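You operate a simulated robot arm through the tools that you are given. There is no shell and no other tool.

Carry out the task below with a simulated two-armed robot. There is one attempt and no reset: what you move stays moved.

JOB
Put the folded blue cloth on the lower shelf of the lid rest. Then take the sample card on the top of the steel table with three drawers and put it away on the top of the sampling table. Then take the card with the code and leave it on the rear half of the narrow steel table. Then stack the small beige tub that says "9.4 %" from the left end of the middle shelf of the lid stand on top of the small beige tub that says "9.3 %". Then put the jar on the right end of the air cabinet top away on the top of the sampling table. Do these in the order given. Set down upright: sample card, card with the code, jar.

It is judged by the outcome, as a careful person would: the job done as asked, and still so three seconds after it is handed in. It fails if anything else is knocked over, pushed out of place, dropped, spilled or broken. A push-on lid holds only when it is set on centred and level and pressed home; a screw cap is set on level and turned clockwise until tight. Flat cloth is picked up by pressing the open fingertips on it (5 to 10 N) and closing them slowly along it; thin cloth reads only 2 to 8 mm in the jaws.

ROBOT AND FRAMES
Two 7-joint arms with two-finger parallel grippers on one trunk, on a base that drives. Base frame: it is fixed to the floor where the robot stands at the start and does not move with it; the origin is under the middle of the robot, x ahead of it, y to its left, z up. Lengths are in mm, angles in rad, forces in N, time in s.
The left shoulder is at the start at [60, 143, 751], the right one opposite. With the tool pointing down near the work surface each hand reaches from about 300 to 740 mm from the robot's upright axis, wherever it stands, measured 20 degrees to its own side. Places, roughly: card with the code [3000, -4250, 1000]; folded blue cloth (9x7x3 cm) [600, -3000, 500]; jar (8x8x8 cm) [1300, -10100, 900]; lower shelf of the lid rest [1800, -2700, 500]; rear half of the narrow steel table (40x20 cm) [3600, -5460, 880]; sample card [2750, -4250, 1000]; small beige tub [1750, -8500, 750]; top of the sampling table [-6200, -6400, 900]. Payload 1.57 kg a hand.
Tool frame (each hand has its own): the origin (TCP) lies between the finger pads and is the grasp point; the fingertips stand 30 mm ahead of it; z points along the fingers, y is the line along which they close. The gripper opens to 110 mm. The fingers are 24 mm wide and 12 mm thick; the gripper's body (48 by 112 mm) begins 78 mm behind the TCP.
Orientation is told as [roll, pitch, yaw] about the base's x, y, z axes, in that order, counted from this pose: with the fingers straight down and closing along the base's y, the tool's x points along the base's -x, its y along +y and its z along -z.

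CONTROLS
- The arms move only by the tool play_rows. It takes "left_motion", "right_motion" or both (then of equal length, played together; a hand with none holds still); each is a list of rows, each a list of 7 numbers: the finger opening in mm, from 0 to 110, then the shift along the tool's x, y, z in units of 50 mm (1.0 is 50 mm), then the turn, a rotation vector about the tool's x, y, z in units of 5 degrees (1.0 is 5 degrees). In form: [[claw, dx, dy, dz, ax, ay, az], ...]. A call has 1 to 20 rows; each row shifts and turns the commanded pose from where the row before left it, along the tool's axes as they then stand. A call with a number of a shift or a turn outside -1 to 1 is refused whole. A row lasts 0.2 s, in which the tool goes at most 50 mm and 0.15 rad; a call with a longer step from one row to the next is refused whole, and so is a gripper value outside its range. A pose out of reach is approached as far as the arm can. The call stops where the force on the tool passes 40 N (or 10 N more than at its start, if that is more) or the arm is blocked; 0.2 s more then pass. Each finger travels about 45 mm/s and halts on what it meets, pressing with about 43 N; the grip force reading is that of the motor and also rises with nothing between the fingers. The clock runs only during rows and for 0.2 s after the last one: add rows that do not move to give the fingers time. The reply holds the time, the measured pose of the TCP, the force on the tool along the base axes, the opening and the grip force, in the units named above and with some noise, with the torque about the TCP (base axes, N m) and any sound that the robot's microphone picked up.
- Cameras (640 x 400 px; columns grow to the right, rows downward): "scene" is now at [57.7, 5.1, 1379.3]; the picture's right is [0.06, -1.00, 0.00], its down [-0.60, -0.04, -0.80] and it looks along [0.80, 0.05, -0.60] (base axes); focal length 256 px, centre (320, 200). "left" rides on the left gripper at [70, -16, -141] in its tool frame; the picture's right is [0.23, 0.97, 0.00], its down [-0.86, 0.20, -0.48] and it looks along [-0.47, 0.11, 0.88] (tool axes); focal length 222 px, centre (320, 200). "right" rides on the right gripper at [70, 16, -141] in its tool frame; the picture's right is [-0.23, 0.97, 0.00], its down [-0.85, -0.20, -0.48] and it looks along [-0.47, -0.11, 0.88] (tool axes); focal length 222 px, centre (320, 200). There is no depth. A picture from a camera that has moved, and an enlarged one, comes with that camera's place and axes in the base frame and with its lens.
- camera(camera): a new picture of that camera. No time passes.
- lift_body(by): slides the trunk up (or, below 0, down) by that many mm; the arms and the scene camera ride with it, the base frame stays. It gives what a move gives, with no picture.
- base_move(legs): drives the robot by 1 to 6 legs, each [ahead, left, turn to the left] in mm, mm and rad, along the robot's own axes; the way and the turn of a leg run together, so that a leg with both is an arc; at most 1500 mm and 3.142 rad a leg. The arms and the cameras ride along, it lands a little off, and it stops where it bumps. It gives what a move gives.
- pan_tilt(pan, tilt): turns the head with the scene camera to pan (to the left, within 1.501 rad either way) and tilt (down, from -0.506 to 1.204), counted from straight ahead of the robot. It gives what a move gives.
- enlarge(camera, box): a new picture of the part [left, top, right, bottom] of that camera's present view, enlarged. No time passes.
- job_done(): hands the job in; it is judged then, once.

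Places have to be worked out from the pictures, the camera data and where the tool is seen. Open the grippers and draw the arms clear of the work before you hand the job in, unless the task says otherwise.

The tools are called after "Request:" as a command line: name --argument value ..., lists and objects as JSON in quotes. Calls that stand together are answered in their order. play_rows: Moves the arms, as the interface text tells. Its arguments: {"type":"object","properties":{"left_motion":{"type":"array","items":{"type":"array","items":{"type":"number"}}},"right_motion":{"type":"array","items":{"type":"array","items":{"type":"number"}}}},"required":[]} The other tools are called the same way: lift_body (by) slides the trunk up or down; base_move (legs) drives the base; pan_tilt (pan, tilt) turns the head that bears the scene camera; camera (camera) takes a picture; enlarge (camera, box) takes an enlarged picture of a part of a camera's view; job_done () hands the job in.

At the start:

```text
clock: 0.0
left_tcp_pos: [554.5, 258.5, 753.4]
left_orientation: [0.001, 0.001, 0.0]
left_wrist_force: [-0.8, -0.1, 0.5]
left_ft_torque: [0.02, 0.01, 0.02]
left_finger_gap: 109.9
left_finger_force: 0.0
right_tcp_pos: [440.6, -138.5, 776.3]
right_orientation: [0.0, -0.001, 0.0]
right_wrist_force: [0.8, 0.2, 0.7]
right_ft_torque: [0.01, 0.02, 0.0]
right_finger_gap: 110.0
right_finger_force: 0.1
trunk travel left (down, up): [-350.0, 240.0]
robot x, y, heading: [0.0, -2.8, 0.001]
head pan, tilt: [0.063, 0.646]
```

scene: 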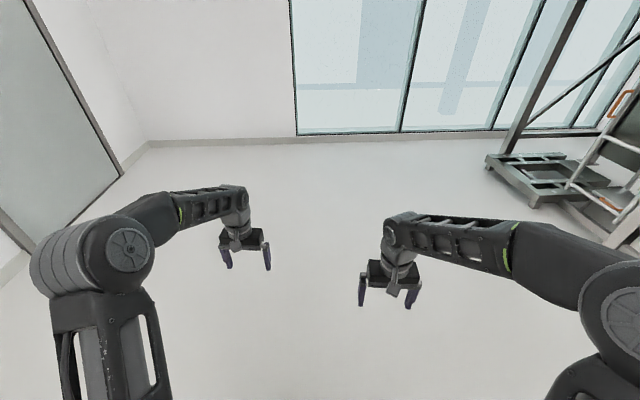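
right: 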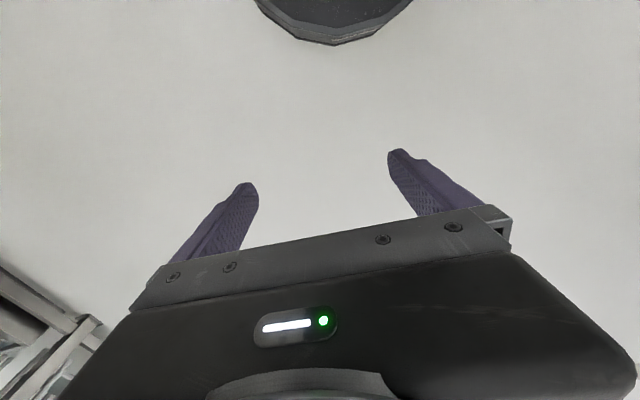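
left: 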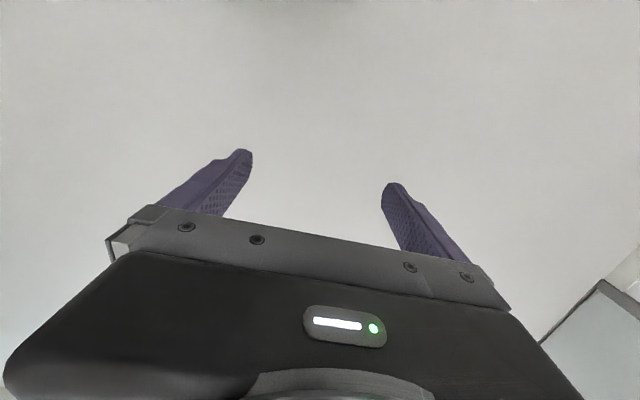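

The robot faces an empty stretch of floor and a window wall; the work is to my right (−y). I turn the head to the right to see the surroundings.

Request:
pan_tilt --pan -1.4 --tilt 0.35

Request:
camera --camera "scene"

```text
clock: 1.6
left_tcp_pos: [553.4, 257.8, 752.9]
left_orientation: [0.0, 0.002, 0.001]
left_wrist_force: [-0.5, 0.2, -0.4]
left_ft_torque: [-0.02, -0.02, -0.03]
left_finger_gap: 110.0
left_finger_force: 0.0
right_tcp_pos: [440.5, -137.9, 776.5]
right_orientation: [0.0, 0.0, 0.0]
right_wrist_force: [0.5, 0.6, -0.6]
right_ft_torque: [-0.02, 0.02, 0.02]
right_finger_gap: 109.9
right_finger_force: 0.0
trunk travel left (down, up): [-350.0, 240.0]
robot x, y, heading: [-2.7, -1.1, -0.002]
head pan, tilt: [-1.4, 0.351]
```

```text
taken
camera scene: at [-13.1, -92.1, 1406.1], right [-0.99, -0.17, 0.0], down [-0.06, 0.34, -0.94], along [0.16, -0.93, -0.34], focal length 256 px, centre (320, 200)
```

scene: 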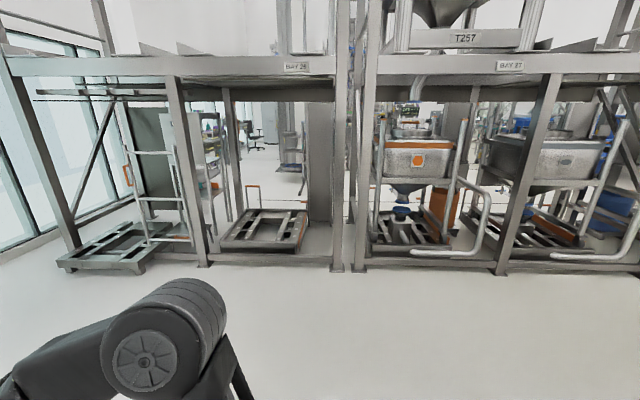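

I see a steel frame with bays about 2 m away. I zoom in on its left part to find the lid rest and cloth.

Request:
enlarge --camera "scene" --box '[100, 80, 260, 280]'

Request:
enlarge --camera "scene" --box '[240, 80, 480, 280]'

```text
2.00 times, centred on (180, 180) of scene
camera zoom: at [-13.1, -92.1, 1406.1], right [-0.99, -0.17, 0.0], down [-0.06, 0.34, -0.94], along [0.16, -0.93, -0.34], focal length 512 px, centre (600, 240)
```

zoom: 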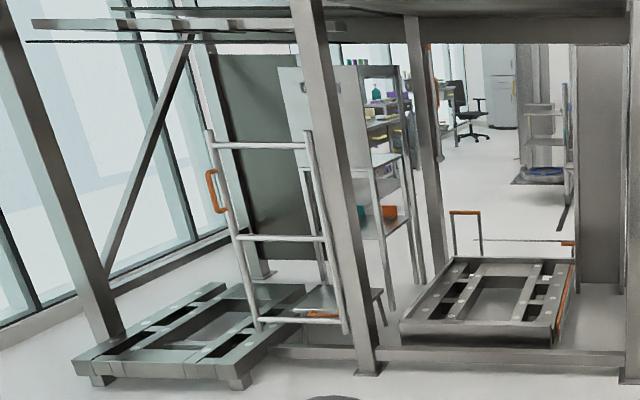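

```text
2.00 times, centred on (360, 180) of scene
camera zoom: at [-13.1, -92.1, 1406.1], right [-0.99, -0.17, 0.0], down [-0.06, 0.34, -0.94], along [0.16, -0.93, -0.34], focal length 512 px, centre (240, 240)
```

zoom: 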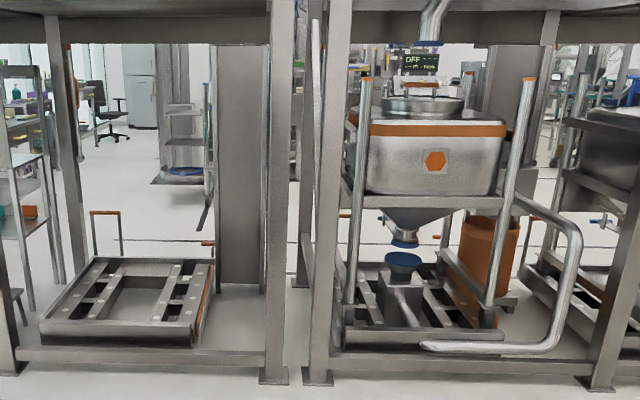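

The frame's front posts stand around y≈−2000 with floor rails between them, so I'll need a way around. I turn the whole robot to face −y, raise the head view, and survey both sides.

Request:
base_move --legs '[[0, 0, -1.57]]'

Request:
pan_tilt --pan -0.9 --tilt 0.2

Request:
camera --camera "scene"

Request:
pan_tilt --pan 0.9 --tilt 0.2

Request:
camera --camera "scene"

```text
clock: 5.7
left_tcp_pos: [294.0, -536.6, 751.5]
left_orientation: [0.0, 0.0, -1.503]
left_wrist_force: [0.5, 0.0, 0.9]
left_ft_torque: [0.0, 0.01, -0.02]
left_finger_gap: 109.9
left_finger_force: 0.2
right_tcp_pos: [-107.6, -449.1, 777.0]
right_orientation: [-0.001, 0.0, -1.502]
right_wrist_force: [-0.6, 0.5, 0.6]
right_ft_torque: [0.03, -0.06, 0.04]
right_finger_gap: 109.8
right_finger_force: 0.0
trunk travel left (down, up): [-350.0, 240.0]
robot x, y, heading: [-1.6, 3.0, -1.502]
head pan, tilt: [-1.4, 0.351]
```

```text
clock: 6.6
left_tcp_pos: [294.7, -536.3, 753.2]
left_orientation: [0.0, -0.001, -1.503]
left_wrist_force: [-0.1, 0.4, 1.1]
left_ft_torque: [-0.01, 0.03, -0.02]
left_finger_gap: 109.9
left_finger_force: 0.0
right_tcp_pos: [-107.5, -448.3, 776.5]
right_orientation: [0.0, 0.0, -1.503]
right_wrist_force: [0.3, -0.2, 0.0]
right_ft_torque: [0.0, 0.0, -0.01]
right_finger_gap: 109.8
right_finger_force: 0.0
trunk travel left (down, up): [-350.0, 240.0]
robot x, y, heading: [1.6, -0.3, -1.496]
head pan, tilt: [-0.901, 0.201]
```

```text
taken
camera scene: at [-70.2, -33.3, 1420.1], right [-0.67, 0.74, 0.0], down [0.15, 0.13, -0.98], along [-0.73, -0.66, -0.2], focal length 256 px, centre (320, 200)
```

scene: 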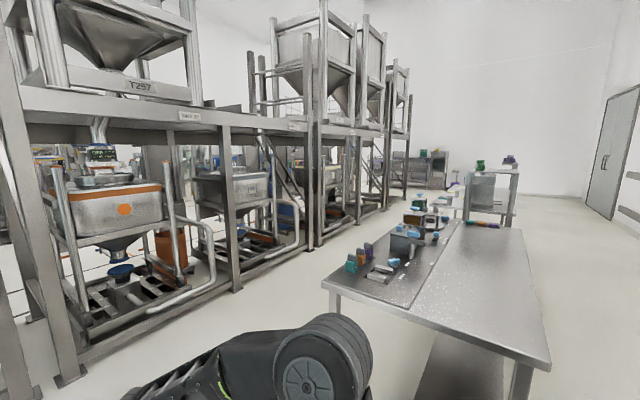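

```text
clock: 8.4
left_tcp_pos: [294.5, -535.5, 752.1]
left_orientation: [0.0, 0.0, -1.504]
left_wrist_force: [-0.5, -0.2, 0.3]
left_ft_torque: [-0.01, -0.02, 0.0]
left_finger_gap: 110.2
left_finger_force: 0.0
right_tcp_pos: [-108.8, -448.7, 777.3]
right_orientation: [0.0, 0.0, -1.503]
right_wrist_force: [-0.5, -0.2, -0.7]
right_ft_torque: [0.03, 0.0, -0.01]
right_finger_gap: 109.9
right_finger_force: 0.0
trunk travel left (down, up): [-350.0, 240.0]
robot x, y, heading: [-3.0, -2.1, -1.501]
head pan, tilt: [0.901, 0.201]
```

```text
taken
camera scene: at [75.5, -23.5, 1420.2], right [-0.57, -0.82, 0.0], down [-0.16, 0.11, -0.98], along [0.81, -0.56, -0.2], focal length 256 px, centre (320, 200)
```

scene: 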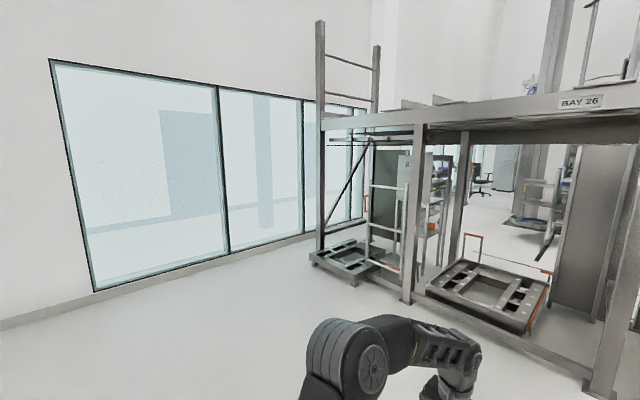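

The frame runs along y≈−2000 to −2800 with a window wall at x≈3300 on the left and tables on the right. I drive nearer to Bay 26 to see through it to the lid rest and cloth.

Request:
base_move --legs '[[850, 800, -0.07]]'

Request:
pan_tilt --pan 0.0 --tilt 0.3

Request:
camera --camera "scene"

Request:
pan_tilt --pan 0.8 --tilt 0.3

Request:
camera --camera "scene"

```text
clock: 14.3
left_tcp_pos: [1111.3, -1347.3, 753.4]
left_orientation: [0.001, 0.001, -1.558]
left_wrist_force: [0.3, -0.2, -0.3]
left_ft_torque: [0.02, -0.01, 0.01]
left_finger_gap: 110.1
left_finger_force: 0.0
right_tcp_pos: [715.4, -1237.8, 776.1]
right_orientation: [0.001, 0.001, -1.558]
right_wrist_force: [-0.5, -1.1, -0.1]
right_ft_torque: [-0.03, 0.0, 0.02]
right_finger_gap: 110.2
right_finger_force: 0.1
trunk travel left (down, up): [-350.0, 240.0]
robot x, y, heading: [845.3, -795.8, -1.559]
head pan, tilt: [0.901, 0.201]
```

```text
clock: 15.5
left_tcp_pos: [1111.3, -1346.2, 753.3]
left_orientation: [-0.002, -0.001, -1.555]
left_wrist_force: [-0.4, 0.7, 0.4]
left_ft_torque: [0.02, -0.04, 0.02]
left_finger_gap: 110.1
left_finger_force: 0.1
right_tcp_pos: [714.5, -1237.7, 777.1]
right_orientation: [0.0, 0.0, -1.559]
right_wrist_force: [-0.8, 0.0, 0.2]
right_ft_torque: [0.0, 0.01, 0.05]
right_finger_gap: 109.8
right_finger_force: 0.2
trunk travel left (down, up): [-350.0, 240.0]
robot x, y, heading: [846.3, -792.7, -1.559]
head pan, tilt: [0.0, 0.3]
```

```text
taken
camera scene: at [848.1, -860.1, 1410.9], right [-1.0, -0.02, 0.0], down [0.0, 0.3, -0.96], along [0.01, -0.96, -0.3], focal length 256 px, centre (320, 200)
```

scene: 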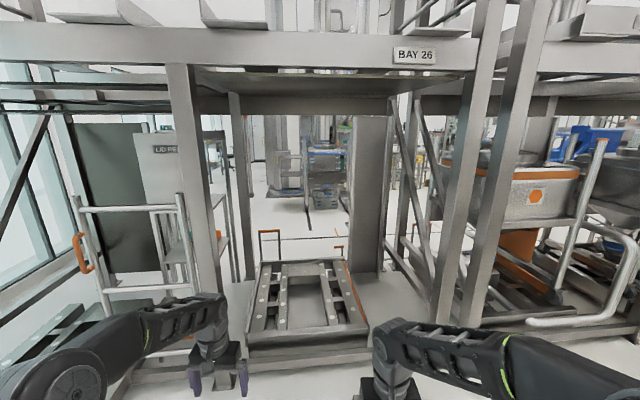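

```text
clock: 16.6
left_tcp_pos: [1111.4, -1346.7, 753.3]
left_orientation: [0.002, 0.0, -1.557]
left_wrist_force: [-0.2, -0.4, 0.1]
left_ft_torque: [0.0, -0.01, -0.04]
left_finger_gap: 109.9
left_finger_force: 0.2
right_tcp_pos: [713.7, -1237.9, 777.0]
right_orientation: [-0.001, 0.003, -1.557]
right_wrist_force: [-0.5, 0.4, 0.6]
right_ft_torque: [0.03, 0.01, -0.01]
right_finger_gap: 110.0
right_finger_force: 0.0
trunk travel left (down, up): [-350.0, 240.0]
robot x, y, heading: [844.4, -797.1, -1.556]
head pan, tilt: [0.799, 0.3]
```

```text
taken
camera scene: at [914.5, -830.9, 1410.9], right [-0.69, -0.73, 0.0], down [-0.21, 0.2, -0.96], along [0.69, -0.66, -0.3], focal length 256 px, centre (320, 200)
```

scene: 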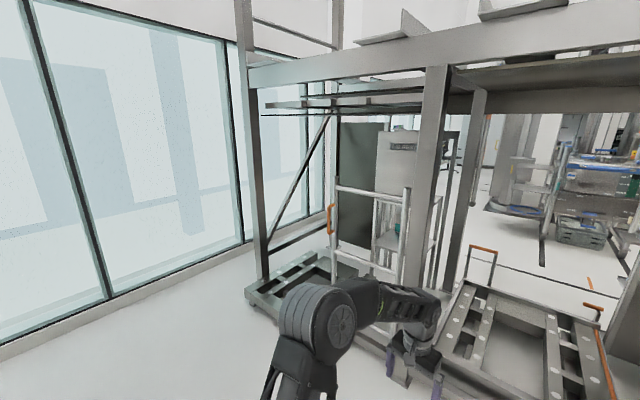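

A board reading "LID RE…" is visible behind the left bay. I zoom in on it and on the area through Bay 26.

Request:
enlarge --camera "scene" --box '[320, 110, 480, 270]'

Request:
pan_tilt --pan 0.0 --tilt 0.3

Request:
enlarge --camera "scene" --box '[220, 100, 420, 300]'

Request:
enlarge --camera "scene" --box '[60, 120, 260, 300]'

```text
2.50 times, centred on (400, 190) of scene
camera zoom: at [914.5, -830.9, 1410.9], right [-0.69, -0.73, 0.0], down [-0.21, 0.2, -0.96], along [0.69, -0.66, -0.3], focal length 640 px, centre (120, 225)
```

zoom: 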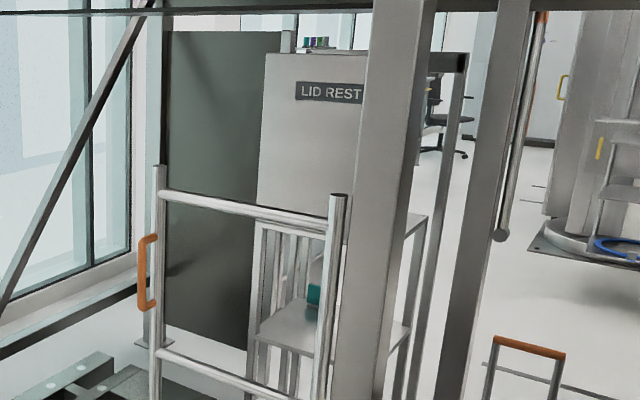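

```text
clock: 17.8
left_tcp_pos: [1111.1, -1347.2, 752.7]
left_orientation: [-0.001, -0.001, -1.558]
left_wrist_force: [0.8, -0.2, 0.4]
left_ft_torque: [0.02, -0.02, -0.01]
left_finger_gap: 109.9
left_finger_force: 0.1
right_tcp_pos: [714.6, -1238.0, 777.5]
right_orientation: [0.002, 0.0, -1.557]
right_wrist_force: [0.1, -0.4, -0.3]
right_ft_torque: [0.02, -0.02, -0.02]
right_finger_gap: 110.2
right_finger_force: 0.1
trunk travel left (down, up): [-350.0, 240.0]
robot x, y, heading: [844.9, -795.4, -1.556]
head pan, tilt: [0.0, 0.3]
```

```text
2.00 times, centred on (320, 200) of scene
camera zoom: at [848.1, -860.1, 1410.9], right [-1.0, -0.02, 0.0], down [0.0, 0.3, -0.96], along [0.01, -0.96, -0.3], focal length 512 px, centre (320, 200)
```

zoom: 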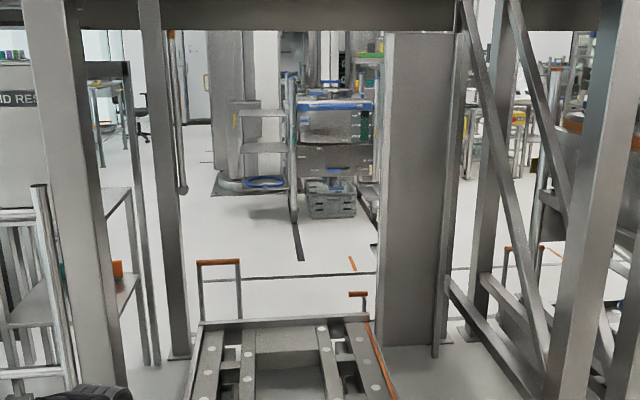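

```text
2.22 times, centred on (160, 210) of scene
camera zoom: at [848.1, -860.1, 1410.9], right [-1.0, -0.02, 0.0], down [0.0, 0.3, -0.96], along [0.01, -0.96, -0.3], focal length 569 px, centre (676, 178)
```

zoom: 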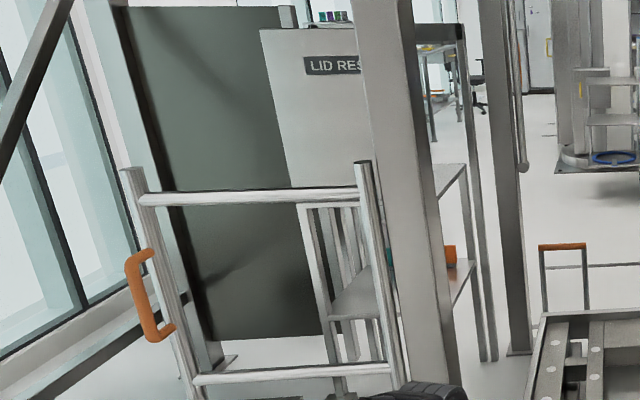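

The lid rest and cloth are reachable only from behind the frame (its floor rails and the tight window gap bar the way here), so I'll go around the far (−x) end. I turn to face −x and enter the aisle between frame and tables.

Request:
base_move --legs '[[0, 0, -1.58], [1400, 600, 0]]'

Request:
pan_tilt --pan 0.0 --tilt 0.25

Request:
camera --camera "scene"

```text
refused: leg 2 is longer than a leg can be; nothing moved
```

```text
clock: 18.4
left_tcp_pos: [1112.0, -1347.0, 752.7]
left_orientation: [-0.001, 0.0, -1.557]
left_wrist_force: [0.4, 0.3, -0.3]
left_ft_torque: [0.01, 0.0, 0.0]
left_finger_gap: 109.9
left_finger_force: 0.0
right_tcp_pos: [713.2, -1237.3, 776.4]
right_orientation: [0.0, -0.001, -1.558]
right_wrist_force: [-0.4, -0.5, -0.5]
right_ft_torque: [-0.01, -0.01, -0.03]
right_finger_gap: 109.9
right_finger_force: 0.0
trunk travel left (down, up): [-350.0, 240.0]
robot x, y, heading: [846.2, -797.8, -1.555]
head pan, tilt: [0.0, 0.25]
```

```text
taken
camera scene: at [848.0, -860.1, 1415.6], right [-1.0, -0.01, 0.0], down [0.0, 0.25, -0.97], along [0.01, -0.97, -0.25], focal length 256 px, centre (320, 200)
```

scene: 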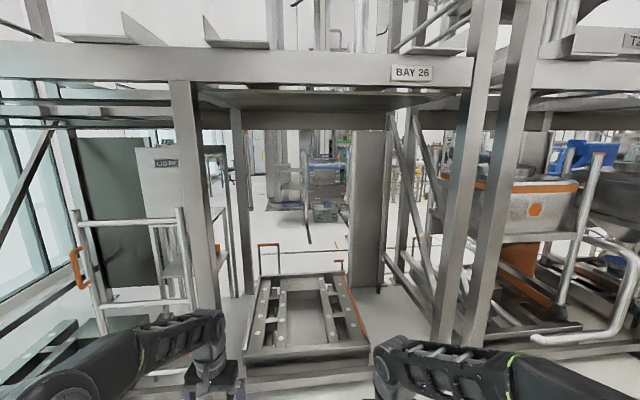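

The leg was just over the length limit; I repeat it slightly shorter.

Request:
base_move --legs '[[0, 0, -1.58], [1300, 550, 0]]'

Request:
camera --camera "scene"

```text
clock: 29.4
left_tcp_pos: [-1049.3, -1560.5, 753.1]
left_orientation: [-0.001, 0.001, 3.102]
left_wrist_force: [-1.0, 0.2, 0.1]
left_ft_torque: [0.02, 0.03, 0.0]
left_finger_gap: 109.7
left_finger_force: 0.0
right_tcp_pos: [-917.4, -1168.5, 777.1]
right_orientation: [0.0, 0.001, 3.1]
right_wrist_force: [0.1, -1.1, 0.1]
right_ft_torque: [-0.03, 0.0, 0.01]
right_finger_gap: 110.0
right_finger_force: 0.0
trunk travel left (down, up): [-350.0, 240.0]
robot x, y, heading: [-483.1, -1326.2, 3.099]
head pan, tilt: [0.0, 0.25]
```

```text
taken
camera scene: at [-547.2, -1323.7, 1415.6], right [0.04, 1.0, 0.0], down [0.25, -0.01, -0.97], along [-0.97, 0.04, -0.25], focal length 256 px, centre (320, 200)
```

scene: 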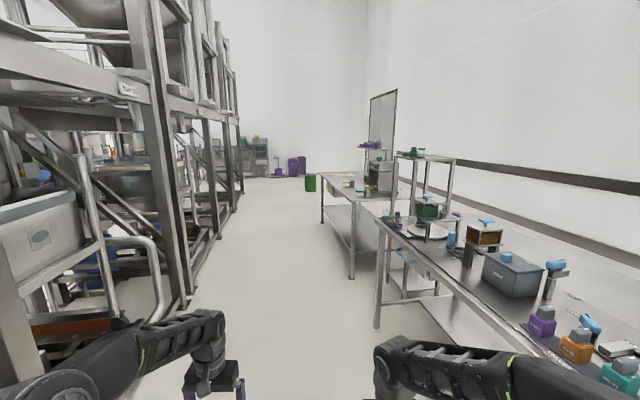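

The aisle is clear, with the frame ending near x≈−6900. I drive four legs along it.

Request:
base_move --legs '[[1429, 268, 0], [1429, 268, 0], [1429, 268, 0], [1400, 258, 0]]'

Request:
camera --camera "scene"

```text
clock: 57.1
left_tcp_pos: [-6753.0, -2674.8, 752.7]
left_orientation: [-0.001, 0.001, -3.128]
left_wrist_force: [0.2, 0.3, -0.1]
left_ft_torque: [0.01, 0.02, -0.02]
left_finger_gap: 110.2
left_finger_force: 0.0
right_tcp_pos: [-6645.4, -2276.9, 777.2]
right_orientation: [0.0, -0.001, -3.127]
right_wrist_force: [0.2, 0.4, 0.1]
right_ft_torque: [0.01, -0.05, 0.01]
right_finger_gap: 110.2
right_finger_force: 0.0
trunk travel left (down, up): [-350.0, 240.0]
robot x, y, heading: [-6201.3, -2411.1, -3.127]
head pan, tilt: [0.0, 0.25]
```

```text
taken
camera scene: at [-6265.9, -2411.4, 1415.6], right [-0.01, 1.0, 0.0], down [0.25, 0.0, -0.97], along [-0.97, -0.01, -0.25], focal length 256 px, centre (320, 200)
```

scene: 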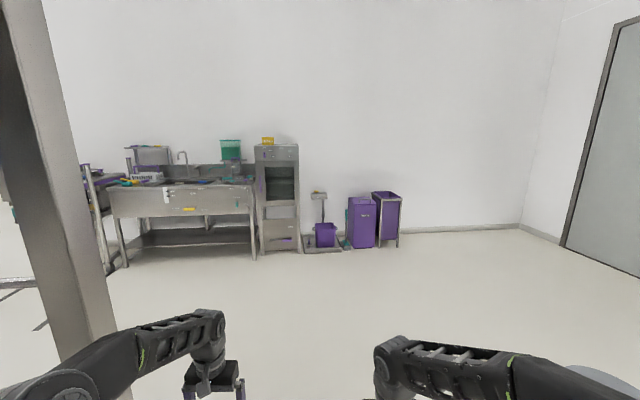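

I'm close to the end of the frame; I pan left to see the end posts and what lies round the corner.

Request:
pan_tilt --pan 0.7 --tilt 0.4

Request:
camera --camera "scene"

Request:
pan_tilt --pan 1.4 --tilt 0.4

Request:
camera --camera "scene"

```text
clock: 58.2
left_tcp_pos: [-6753.5, -2675.8, 753.0]
left_orientation: [0.001, -0.001, -3.128]
left_wrist_force: [1.2, 0.5, -0.3]
left_ft_torque: [0.02, -0.02, -0.01]
left_finger_gap: 110.2
left_finger_force: 0.1
right_tcp_pos: [-6645.4, -2277.0, 776.9]
right_orientation: [0.0, 0.0, -3.128]
right_wrist_force: [0.4, -0.3, 0.4]
right_ft_torque: [0.01, -0.04, -0.01]
right_finger_gap: 110.1
right_finger_force: 0.0
trunk travel left (down, up): [-350.0, 240.0]
robot x, y, heading: [-6204.1, -2411.3, -3.126]
head pan, tilt: [0.7, 0.4]
```

```text
taken
camera scene: at [-6242.5, -2470.6, 1401.6], right [-0.65, 0.76, 0.0], down [0.29, 0.25, -0.92], along [-0.7, -0.6, -0.39], focal length 256 px, centre (320, 200)
```

scene: 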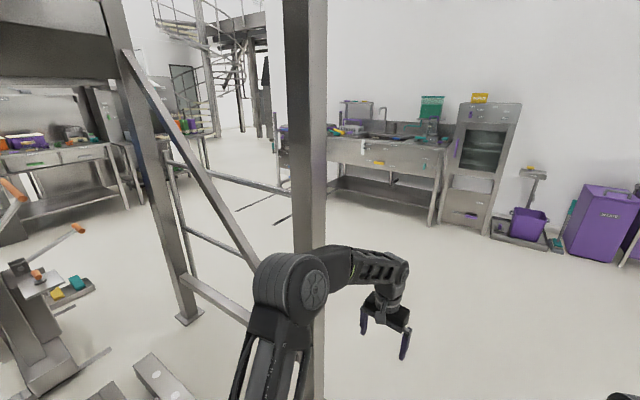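

```text
clock: 59.2
left_tcp_pos: [-6754.2, -2676.2, 752.5]
left_orientation: [-0.002, 0.0, -3.129]
left_wrist_force: [0.4, 0.2, 0.4]
left_ft_torque: [0.01, 0.03, 0.01]
left_finger_gap: 110.1
left_finger_force: 0.1
right_tcp_pos: [-6645.0, -2276.7, 776.9]
right_orientation: [0.0, 0.001, -3.128]
right_wrist_force: [0.4, 0.1, -0.2]
right_ft_torque: [-0.02, -0.02, -0.01]
right_finger_gap: 110.0
right_finger_force: 0.1
trunk travel left (down, up): [-350.0, 240.0]
robot x, y, heading: [-6201.3, -2412.6, -3.129]
head pan, tilt: [1.4, 0.4]
```

```text
taken
camera scene: at [-6187.0, -2501.5, 1401.6], right [-0.99, 0.16, 0.0], down [0.06, 0.38, -0.92], along [-0.15, -0.91, -0.39], focal length 256 px, centre (320, 200)
```

scene: 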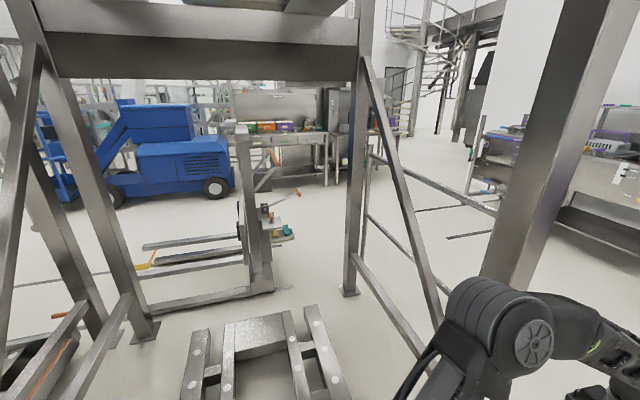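

The frame's end post stands near (−6900, −3020), the back post near (−6630, −4000), and the table with coloured boxes beyond matches the sampling table. I drive past the end, turn to face −y, and look.

Request:
base_move --legs '[[1450, -100, 0], [0, 0, 1.56], [1100, 0, 0]]'

Request:
pan_tilt --pan 0.5 --tilt 0.25

Request:
camera --camera "scene"

```text
clock: 75.4
left_tcp_pos: [-7452.0, -3987.9, 753.0]
left_orientation: [0.0, 0.0, -1.614]
left_wrist_force: [0.7, -0.2, 0.0]
left_ft_torque: [-0.01, 0.0, -0.03]
left_finger_gap: 109.9
left_finger_force: 0.1
right_tcp_pos: [-7842.2, -3856.1, 776.8]
right_orientation: [0.0, 0.0, -1.615]
right_wrist_force: [-0.5, -0.7, -0.1]
right_ft_torque: [0.02, 0.0, 0.01]
right_finger_gap: 110.3
right_finger_force: 0.0
trunk travel left (down, up): [-350.0, 240.0]
robot x, y, heading: [-7683.1, -3423.6, -1.619]
head pan, tilt: [1.4, 0.4]
```

```text
clock: 76.6
left_tcp_pos: [-7451.5, -3988.3, 752.9]
left_orientation: [0.0, 0.0, -1.619]
left_wrist_force: [0.7, -0.3, -1.0]
left_ft_torque: [-0.02, -0.01, 0.0]
left_finger_gap: 109.9
left_finger_force: 0.1
right_tcp_pos: [-7842.5, -3856.9, 776.1]
right_orientation: [-0.001, 0.001, -1.618]
right_wrist_force: [-0.3, -0.7, 0.1]
right_ft_torque: [0.0, 0.03, 0.03]
right_finger_gap: 110.0
right_finger_force: 0.1
trunk travel left (down, up): [-350.0, 240.0]
robot x, y, heading: [-7680.7, -3420.3, -1.615]
head pan, tilt: [0.499, 0.25]
```

```text
taken
camera scene: at [-7640.7, -3477.0, 1415.6], right [-0.9, -0.44, 0.0], down [-0.11, 0.22, -0.97], along [0.42, -0.87, -0.25], focal length 256 px, centre (320, 200)
```

scene: 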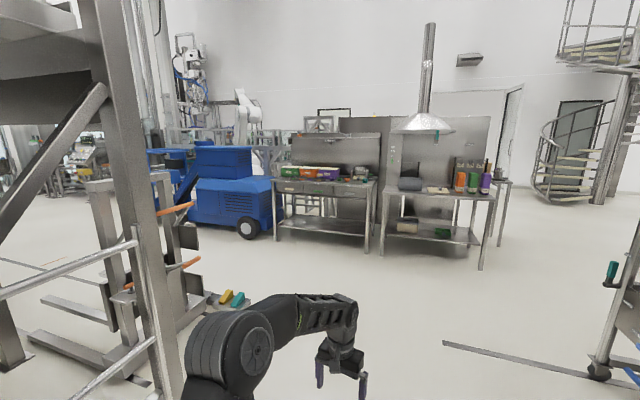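

The sampling table matches the one with orange/purple boxes; the stacker and forklift limit the corridor east. I drive into the open floor and turn east to look along the back side.

Request:
base_move --legs '[[926, 332, 0], [926, 332, 0], [0, 0, 1.6]]'

Request:
pan_tilt --pan 0.0 --tilt 0.3

Request:
camera --camera "scene"

```text
clock: 90.2
left_tcp_pos: [-6550.4, -5019.8, 753.7]
left_orientation: [-0.002, 0.0, 0.006]
left_wrist_force: [0.3, 0.3, -0.9]
left_ft_torque: [0.04, 0.04, 0.01]
left_finger_gap: 109.9
left_finger_force: 0.0
right_tcp_pos: [-6660.8, -5417.9, 776.4]
right_orientation: [0.0, -0.001, 0.008]
right_wrist_force: [-0.2, 0.7, -0.2]
right_ft_torque: [0.0, -0.01, -0.03]
right_finger_gap: 110.0
right_finger_force: 0.0
trunk travel left (down, up): [-350.0, 240.0]
robot x, y, heading: [-7105.7, -5283.4, 0.007]
head pan, tilt: [0.499, 0.25]
```

```text
clock: 91.2
left_tcp_pos: [-6550.5, -5019.4, 752.4]
left_orientation: [-0.001, 0.0, 0.01]
left_wrist_force: [0.5, 0.8, -0.4]
left_ft_torque: [-0.05, 0.04, 0.01]
left_finger_gap: 109.8
left_finger_force: 0.1
right_tcp_pos: [-6661.8, -5416.3, 776.8]
right_orientation: [0.0, 0.001, 0.008]
right_wrist_force: [0.4, 0.5, 0.7]
right_ft_torque: [-0.03, 0.02, -0.02]
right_finger_gap: 110.0
right_finger_force: 0.1
trunk travel left (down, up): [-350.0, 240.0]
robot x, y, heading: [-7101.3, -5282.3, 0.013]
head pan, tilt: [0.0, 0.3]
```

```text
taken
camera scene: at [-7037.7, -5282.0, 1410.9], right [0.01, -1.0, 0.0], down [-0.3, 0.0, -0.96], along [0.96, 0.01, -0.3], focal length 256 px, centre (320, 200)
```

scene: 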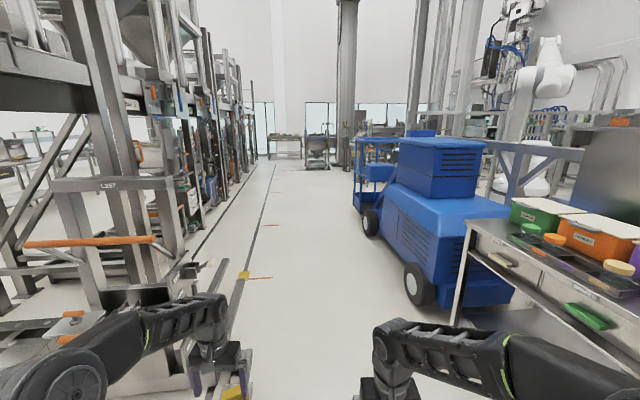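

The corridor east is open between the floor line on the left (y≈−4550) and the forklift on the right (y<−5800). I drive three legs along its middle and look again.

Request:
base_move --legs '[[1450, -67, 0], [1450, -10, 0], [1450, 100, 0]]'

Request:
camera --camera "scene"

```text
clock: 111.8
left_tcp_pos: [-2267.1, -4888.3, 752.9]
left_orientation: [0.001, 0.001, 0.029]
left_wrist_force: [-0.4, -0.1, 0.2]
left_ft_torque: [0.02, 0.02, 0.0]
left_finger_gap: 110.1
left_finger_force: 0.1
right_tcp_pos: [-2369.4, -5286.5, 777.1]
right_orientation: [0.001, 0.0, 0.03]
right_wrist_force: [0.0, 0.2, 0.2]
right_ft_torque: [-0.02, 0.04, 0.04]
right_finger_gap: 110.0
right_finger_force: 0.1
trunk travel left (down, up): [-350.0, 240.0]
robot x, y, heading: [-2810.5, -5163.0, 0.027]
head pan, tilt: [0.0, 0.3]
```

```text
taken
camera scene: at [-2748.7, -5160.2, 1410.9], right [0.03, -1.0, 0.0], down [-0.3, -0.01, -0.96], along [0.95, 0.03, -0.3], focal length 256 px, centre (320, 200)
```

scene: 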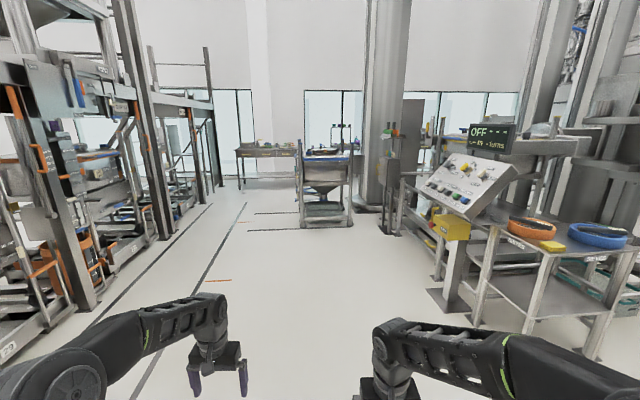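

The drawer table is visible ahead near (270,160). I zoom in on the frame's back side where the lid rest and cloth should be.

Request:
enlarge --camera "scene" --box '[110, 100, 310, 260]'

Request:
enlarge --camera "scene" --box '[220, 110, 420, 250]'

```text
2.50 times, centred on (210, 180) of scene
camera zoom: at [-2748.7, -5160.2, 1410.9], right [0.03, -1.0, 0.0], down [-0.3, -0.01, -0.96], along [0.95, 0.03, -0.3], focal length 640 px, centre (595, 250)
```

zoom: 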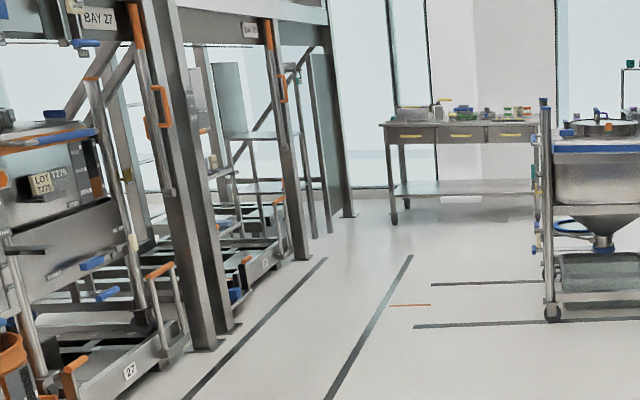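

```text
2.86 times, centred on (320, 180) of scene
camera zoom: at [-2748.7, -5160.2, 1410.9], right [0.03, -1.0, 0.0], down [-0.3, -0.01, -0.96], along [0.95, 0.03, -0.3], focal length 732 px, centre (320, 257)
```

zoom: 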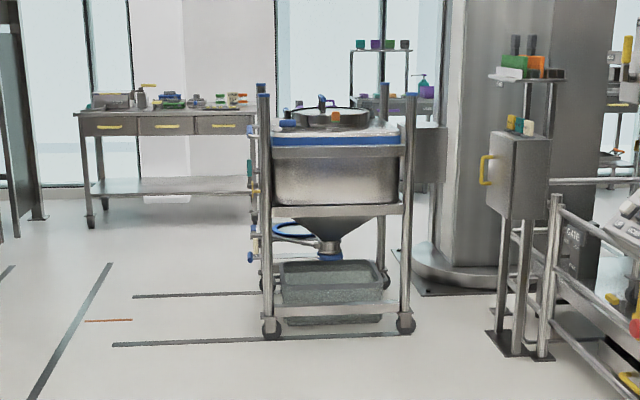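

The route is clear; I drive to in front of Bay 26's rear side and turn to face it (+y).

Request:
base_move --legs '[[1040, 285, 0], [1040, 285, 0], [1040, 285, 0], [0, 0, 1.5]]'

Request:
pan_tilt --pan 0.0 --tilt 0.35

Request:
camera --camera "scene"

Request:
pan_tilt --pan -0.8 --tilt 0.35

Request:
camera --camera "scene"

```text
clock: 131.0
left_tcp_pos: [78.5, -3742.1, 753.9]
left_orientation: [0.0, 0.001, 1.463]
left_wrist_force: [0.3, 0.4, -0.1]
left_ft_torque: [0.02, -0.03, 0.03]
left_finger_gap: 110.0
left_finger_force: 0.0
right_tcp_pos: [459.0, -3899.4, 777.5]
right_orientation: [0.001, 0.0, 1.463]
right_wrist_force: [0.7, -0.2, -0.7]
right_ft_torque: [-0.01, 0.0, 0.0]
right_finger_gap: 110.1
right_finger_force: 0.0
trunk travel left (down, up): [-350.0, 240.0]
robot x, y, heading: [273.9, -4321.1, 1.464]
head pan, tilt: [0.0, 0.3]
```

```text
clock: 131.6
left_tcp_pos: [76.6, -3743.7, 752.1]
left_orientation: [0.0, 0.0, 1.463]
left_wrist_force: [0.1, -0.5, 0.8]
left_ft_torque: [0.0, 0.01, -0.01]
left_finger_gap: 110.1
left_finger_force: 0.1
right_tcp_pos: [458.7, -3900.6, 777.6]
right_orientation: [-0.001, 0.001, 1.46]
right_wrist_force: [0.4, 0.1, -0.5]
right_ft_torque: [-0.01, 0.0, 0.01]
right_finger_gap: 109.9
right_finger_force: 0.1
trunk travel left (down, up): [-350.0, 240.0]
robot x, y, heading: [277.6, -4322.3, 1.463]
head pan, tilt: [0.0, 0.351]
```

```text
taken
camera scene: at [281.4, -4259.6, 1406.2], right [0.99, -0.11, 0.0], down [-0.04, -0.34, -0.94], along [0.1, 0.93, -0.34], focal length 256 px, centre (320, 200)
```

scene: 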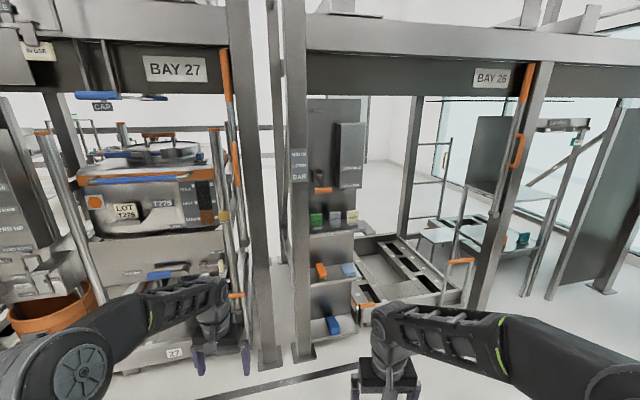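

```text
clock: 132.8
left_tcp_pos: [76.8, -3743.0, 753.4]
left_orientation: [0.0, 0.0, 1.463]
left_wrist_force: [1.1, -0.7, 0.3]
left_ft_torque: [0.03, -0.04, 0.04]
left_finger_gap: 110.2
left_finger_force: 0.0
right_tcp_pos: [458.8, -3899.2, 777.5]
right_orientation: [0.0, -0.001, 1.463]
right_wrist_force: [-0.1, -0.5, -0.8]
right_ft_torque: [0.0, 0.02, 0.0]
right_finger_gap: 109.9
right_finger_force: 0.0
trunk travel left (down, up): [-350.0, 240.0]
robot x, y, heading: [270.1, -4322.4, 1.466]
head pan, tilt: [-0.799, 0.351]
```

```text
taken
camera scene: at [344.7, -4294.8, 1406.2], right [0.62, -0.79, 0.0], down [-0.27, -0.21, -0.94], along [0.74, 0.58, -0.34], focal length 256 px, centre (320, 200)
```

scene: 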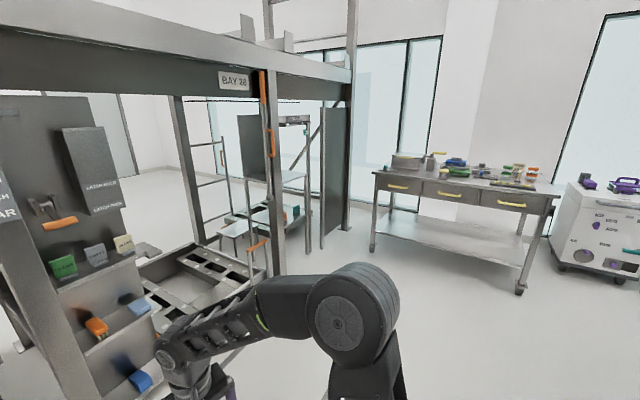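

A small shelf rack beside the "latch bar" panel holds several coloured items. I zoom in on it to tell which is the folded blue cloth, and on the lid rest.

Request:
enlarge --camera "scene" --box '[10, 200, 210, 400]'

Request:
enlarge --camera "scene" --box '[180, 90, 360, 260]'

Request:
enlarge --camera "scene" --box '[370, 120, 570, 260]'

```text
2.00 times, centred on (110, 300) of scene
camera zoom: at [344.7, -4294.8, 1406.2], right [0.62, -0.79, 0.0], down [-0.27, -0.21, -0.94], along [0.74, 0.58, -0.34], focal length 512 px, centre (740, 0)
```

zoom: 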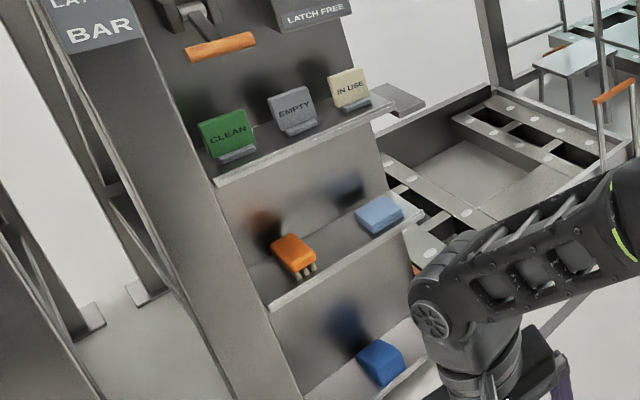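

```text
2.35 times, centred on (270, 175) of scene
camera zoom: at [344.7, -4294.8, 1406.2], right [0.62, -0.79, 0.0], down [-0.27, -0.21, -0.94], along [0.74, 0.58, -0.34], focal length 602 px, centre (438, 259)
```

zoom: 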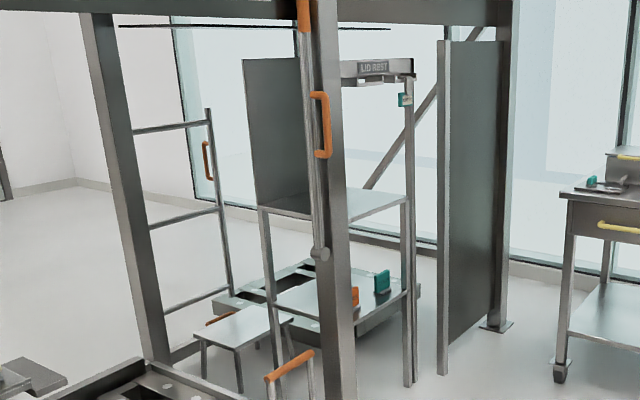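

```text
2.86 times, centred on (470, 190) of scene
camera zoom: at [344.7, -4294.8, 1406.2], right [0.62, -0.79, 0.0], down [-0.27, -0.21, -0.94], along [0.74, 0.58, -0.34], focal length 732 px, centre (-109, 229)
```

zoom: 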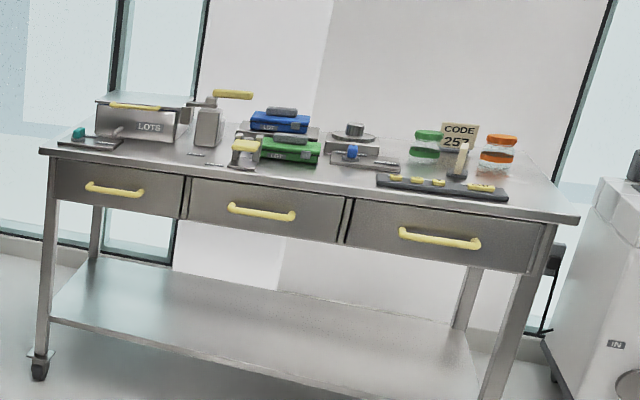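

The light-blue folded cloth sits on the rack's middle shelf at about (585, −3005, 500), with the shelf above at z≈790 and its front edge near y≈−3075; the code card is on the drawer table. I'll use the left arm from the right side of the rack: first tuck the right arm back, then drive near.

Request:
play_rows --right_motion '[[110, 1, 0, 0, 0, 0, 0], [110, 1, 0, 0, 0, 0, 0], [110, 0.6, 0, 0, 0, 0, 0]]'

Request:
base_move --legs '[[580, -440, 0.1]]'

Request:
pan_tilt --pan 0.3 --tilt 0.7

Request:
camera --camera "scene"

```text
clock: 133.6
left_tcp_pos: [77.2, -3743.2, 753.5]
left_orientation: [0.001, 0.001, 1.462]
left_wrist_force: [0.1, 0.2, -0.1]
left_ft_torque: [0.02, -0.03, -0.03]
left_finger_gap: 110.0
left_finger_force: 0.0
right_tcp_pos: [444.6, -4030.7, 776.1]
right_orientation: [0.001, 0.0, 1.463]
right_wrist_force: [1.0, -0.1, 0.8]
right_ft_torque: [-0.01, 0.0, 0.01]
right_finger_gap: 109.9
right_finger_force: 0.1
trunk travel left (down, up): [-350.0, 240.0]
robot x, y, heading: [274.5, -4321.8, 1.462]
head pan, tilt: [-0.799, 0.351]
```

```text
clock: 137.5
left_tcp_pos: [498.9, -3214.9, 752.7]
left_orientation: [-0.001, 0.0, 1.56]
left_wrist_force: [-0.7, 0.1, 1.1]
left_ft_torque: [0.01, -0.02, 0.01]
left_finger_gap: 110.0
left_finger_force: 0.1
right_tcp_pos: [889.9, -3464.4, 774.7]
right_orientation: [0.0, 0.0, 1.561]
right_wrist_force: [0.4, 1.0, 0.7]
right_ft_torque: [-0.01, -0.01, -0.02]
right_finger_gap: 109.9
right_finger_force: 0.1
trunk travel left (down, up): [-350.0, 240.0]
robot x, y, heading: [748.3, -3773.0, 1.56]
head pan, tilt: [-0.799, 0.351]
```

```text
clock: 138.8
left_tcp_pos: [497.7, -3215.5, 753.0]
left_orientation: [0.0, -0.002, 1.559]
left_wrist_force: [0.2, -0.5, 0.5]
left_ft_torque: [-0.01, 0.02, 0.0]
left_finger_gap: 110.0
left_finger_force: 0.0
right_tcp_pos: [890.6, -3464.3, 775.7]
right_orientation: [0.001, -0.001, 1.56]
right_wrist_force: [0.8, -0.6, -0.2]
right_ft_torque: [-0.04, 0.0, 0.01]
right_finger_gap: 110.1
right_finger_force: 0.0
trunk travel left (down, up): [-350.0, 240.0]
robot x, y, heading: [751.2, -3774.4, 1.56]
head pan, tilt: [0.3, 0.7]
```

```text
taken
camera scene: at [725.8, -3721.2, 1374.8], right [0.96, 0.29, 0.0], down [0.18, -0.62, -0.77], along [-0.22, 0.73, -0.64], focal length 256 px, centre (320, 200)
```

scene: 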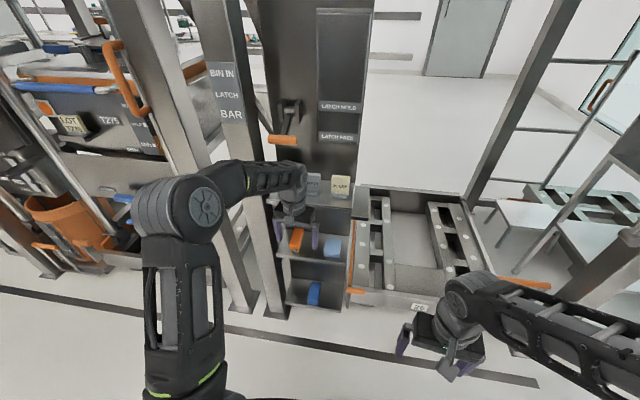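

I zoom in on the shelf to refine the cloth's position before configuring the arm.

Request:
enlarge --camera "scene" --box '[250, 160, 410, 320]'

Request:
camera --camera "left"

```text
2.50 times, centred on (330, 240) of scene
camera zoom: at [725.8, -3721.2, 1374.8], right [0.96, 0.29, 0.0], down [0.18, -0.62, -0.77], along [-0.22, 0.73, -0.64], focal length 640 px, centre (295, 100)
```

zoom: 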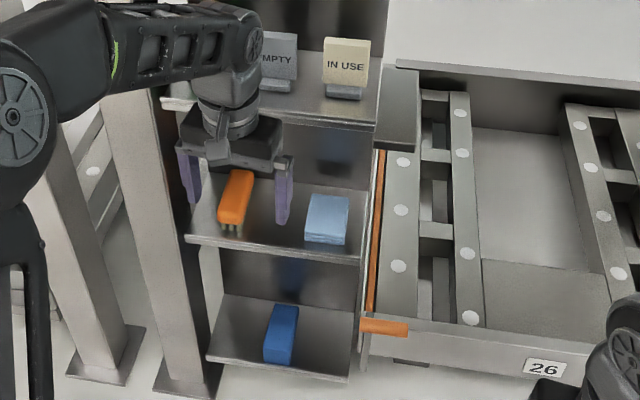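

```text
taken
camera left: at [513.2, -3286.3, 895.9], right [-0.98, -0.22, 0.0], down [-0.19, 0.86, 0.48], along [-0.1, 0.47, -0.88], focal length 222 px, centre (320, 200)
```

left: 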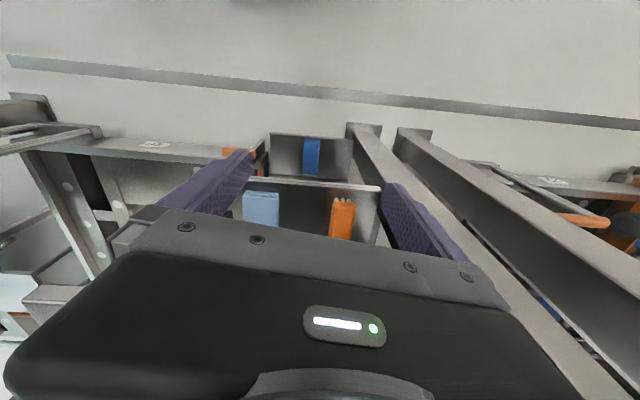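

The cloth measures roughly 70 mm wide in x and 90 mm deep, centred near (575, −3025), turned about +0.12 rad like the frame; its shelf height is 485–500. I turn the left tool's yaw to match and tilt it to point forward, 30° below horizontal.

Request:
play_rows --left_motion '[[110, 0, 0, 0, 0, 0, -0.75], [110, 0, 0, 0, 0, 0, -0.75], [110, 0, 0, 0, 0, -1, 0], [110, 0, 0, 0, 0, -1, 0], [110, 0, 0, 0, 0, -1, 0], [110, 0, 0, 0, 0, -1, 0], [110, 0, 0, 0, 0, -1, 0], [110, 0, 0, 0, 0, -1, 0], [110, 0, 0, 0, 0, -1, 0], [110, 0, 0, 0, 0, -1, 0], [110, 0, 0, 0, 0, -1, 0], [110, 0, 0, 0, 0, -1, 0], [110, 0, 0, 0, 0, -1, 0], [110, 0, 0, 0, 0, -1, 0], [110, 0, 0, 0, 0, 0, 0]]'

Request:
lift_body --by -150

Request:
camera --camera "left"

Request:
camera --camera "scene"

```text
clock: 142.1
left_tcp_pos: [499.3, -3214.8, 753.4]
left_orientation: [-0.001, -1.05, 1.69]
left_wrist_force: [0.2, 0.3, 0.9]
left_ft_torque: [0.01, -0.01, 0.0]
left_finger_gap: 109.9
left_finger_force: 0.1
right_tcp_pos: [890.2, -3464.7, 776.0]
right_orientation: [0.0, -0.001, 1.56]
right_wrist_force: [0.5, 0.4, -1.0]
right_ft_torque: [-0.01, 0.03, 0.01]
right_finger_gap: 109.8
right_finger_force: 0.1
trunk travel left (down, up): [-350.0, 240.0]
robot x, y, heading: [751.0, -3773.4, 1.564]
head pan, tilt: [0.3, 0.7]
```

```text
clock: 143.8
left_tcp_pos: [497.8, -3215.0, 603.9]
left_orientation: [-0.001, -1.048, 1.694]
left_wrist_force: [0.6, 0.1, 0.1]
left_ft_torque: [0.03, -0.02, -0.01]
left_finger_gap: 109.8
left_finger_force: 0.0
right_tcp_pos: [889.7, -3463.9, 626.3]
right_orientation: [0.0, 0.0, 1.56]
right_wrist_force: [0.7, 0.5, 0.1]
right_ft_torque: [0.0, -0.02, 0.0]
right_finger_gap: 110.1
right_finger_force: 0.0
trunk travel left (down, up): [-200.0, 390.0]
robot x, y, heading: [751.2, -3771.0, 1.561]
head pan, tilt: [0.3, 0.7]
```

```text
taken
camera left: at [533.0, -3370.9, 614.7], right [-0.95, -0.23, -0.2], down [-0.2, -0.01, 0.98], along [-0.23, 0.97, -0.04], focal length 222 px, centre (320, 200)
```

left: 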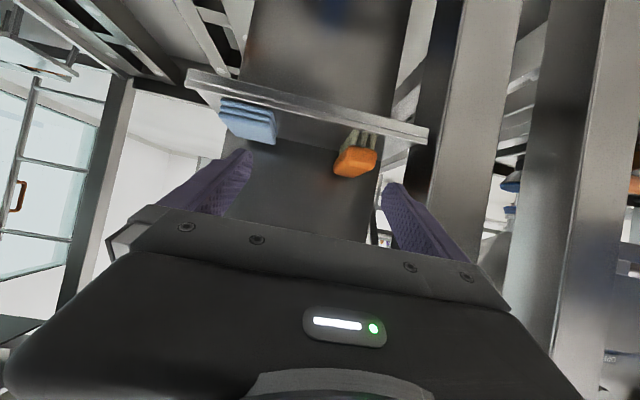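

```text
taken
camera scene: at [725.7, -3721.3, 1224.8], right [0.96, 0.29, 0.0], down [0.18, -0.62, -0.76], along [-0.22, 0.73, -0.64], focal length 256 px, centre (320, 200)
```

scene: 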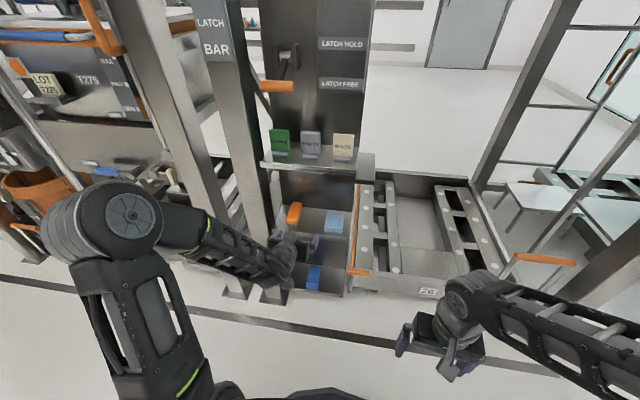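

The hand camera now looks straight at the shelf (picture upside-down). I take an enlarged scene view from the lowered head to triangulate the cloth's height.

Request:
enlarge --camera "scene" --box '[270, 160, 390, 310]'

Request:
enlarge --camera "left" --box '[160, 50, 320, 200]'

```text
2.67 times, centred on (330, 235) of scene
camera zoom: at [725.7, -3721.3, 1224.8], right [0.96, 0.29, 0.0], down [0.18, -0.62, -0.76], along [-0.22, 0.73, -0.64], focal length 683 px, centre (293, 107)
```

zoom: 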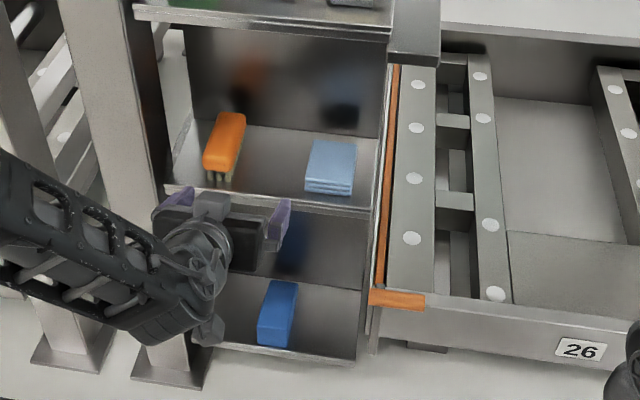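

```text
2.67 times, centred on (240, 125) of left
camera zoom: at [533.0, -3370.9, 614.7], right [-0.95, -0.23, -0.2], down [-0.2, -0.01, 0.98], along [-0.23, 0.97, -0.04], focal length 592 px, centre (533, 400)
```

zoom: 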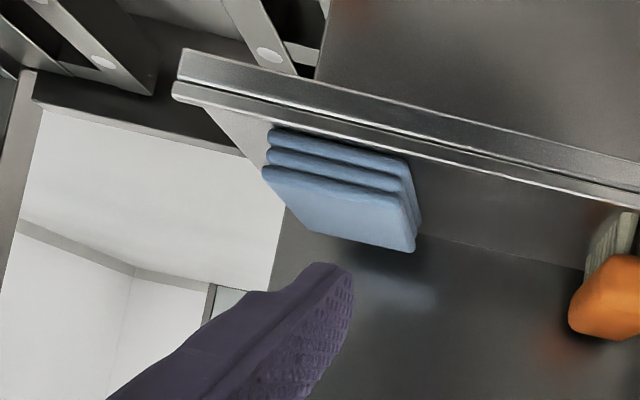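

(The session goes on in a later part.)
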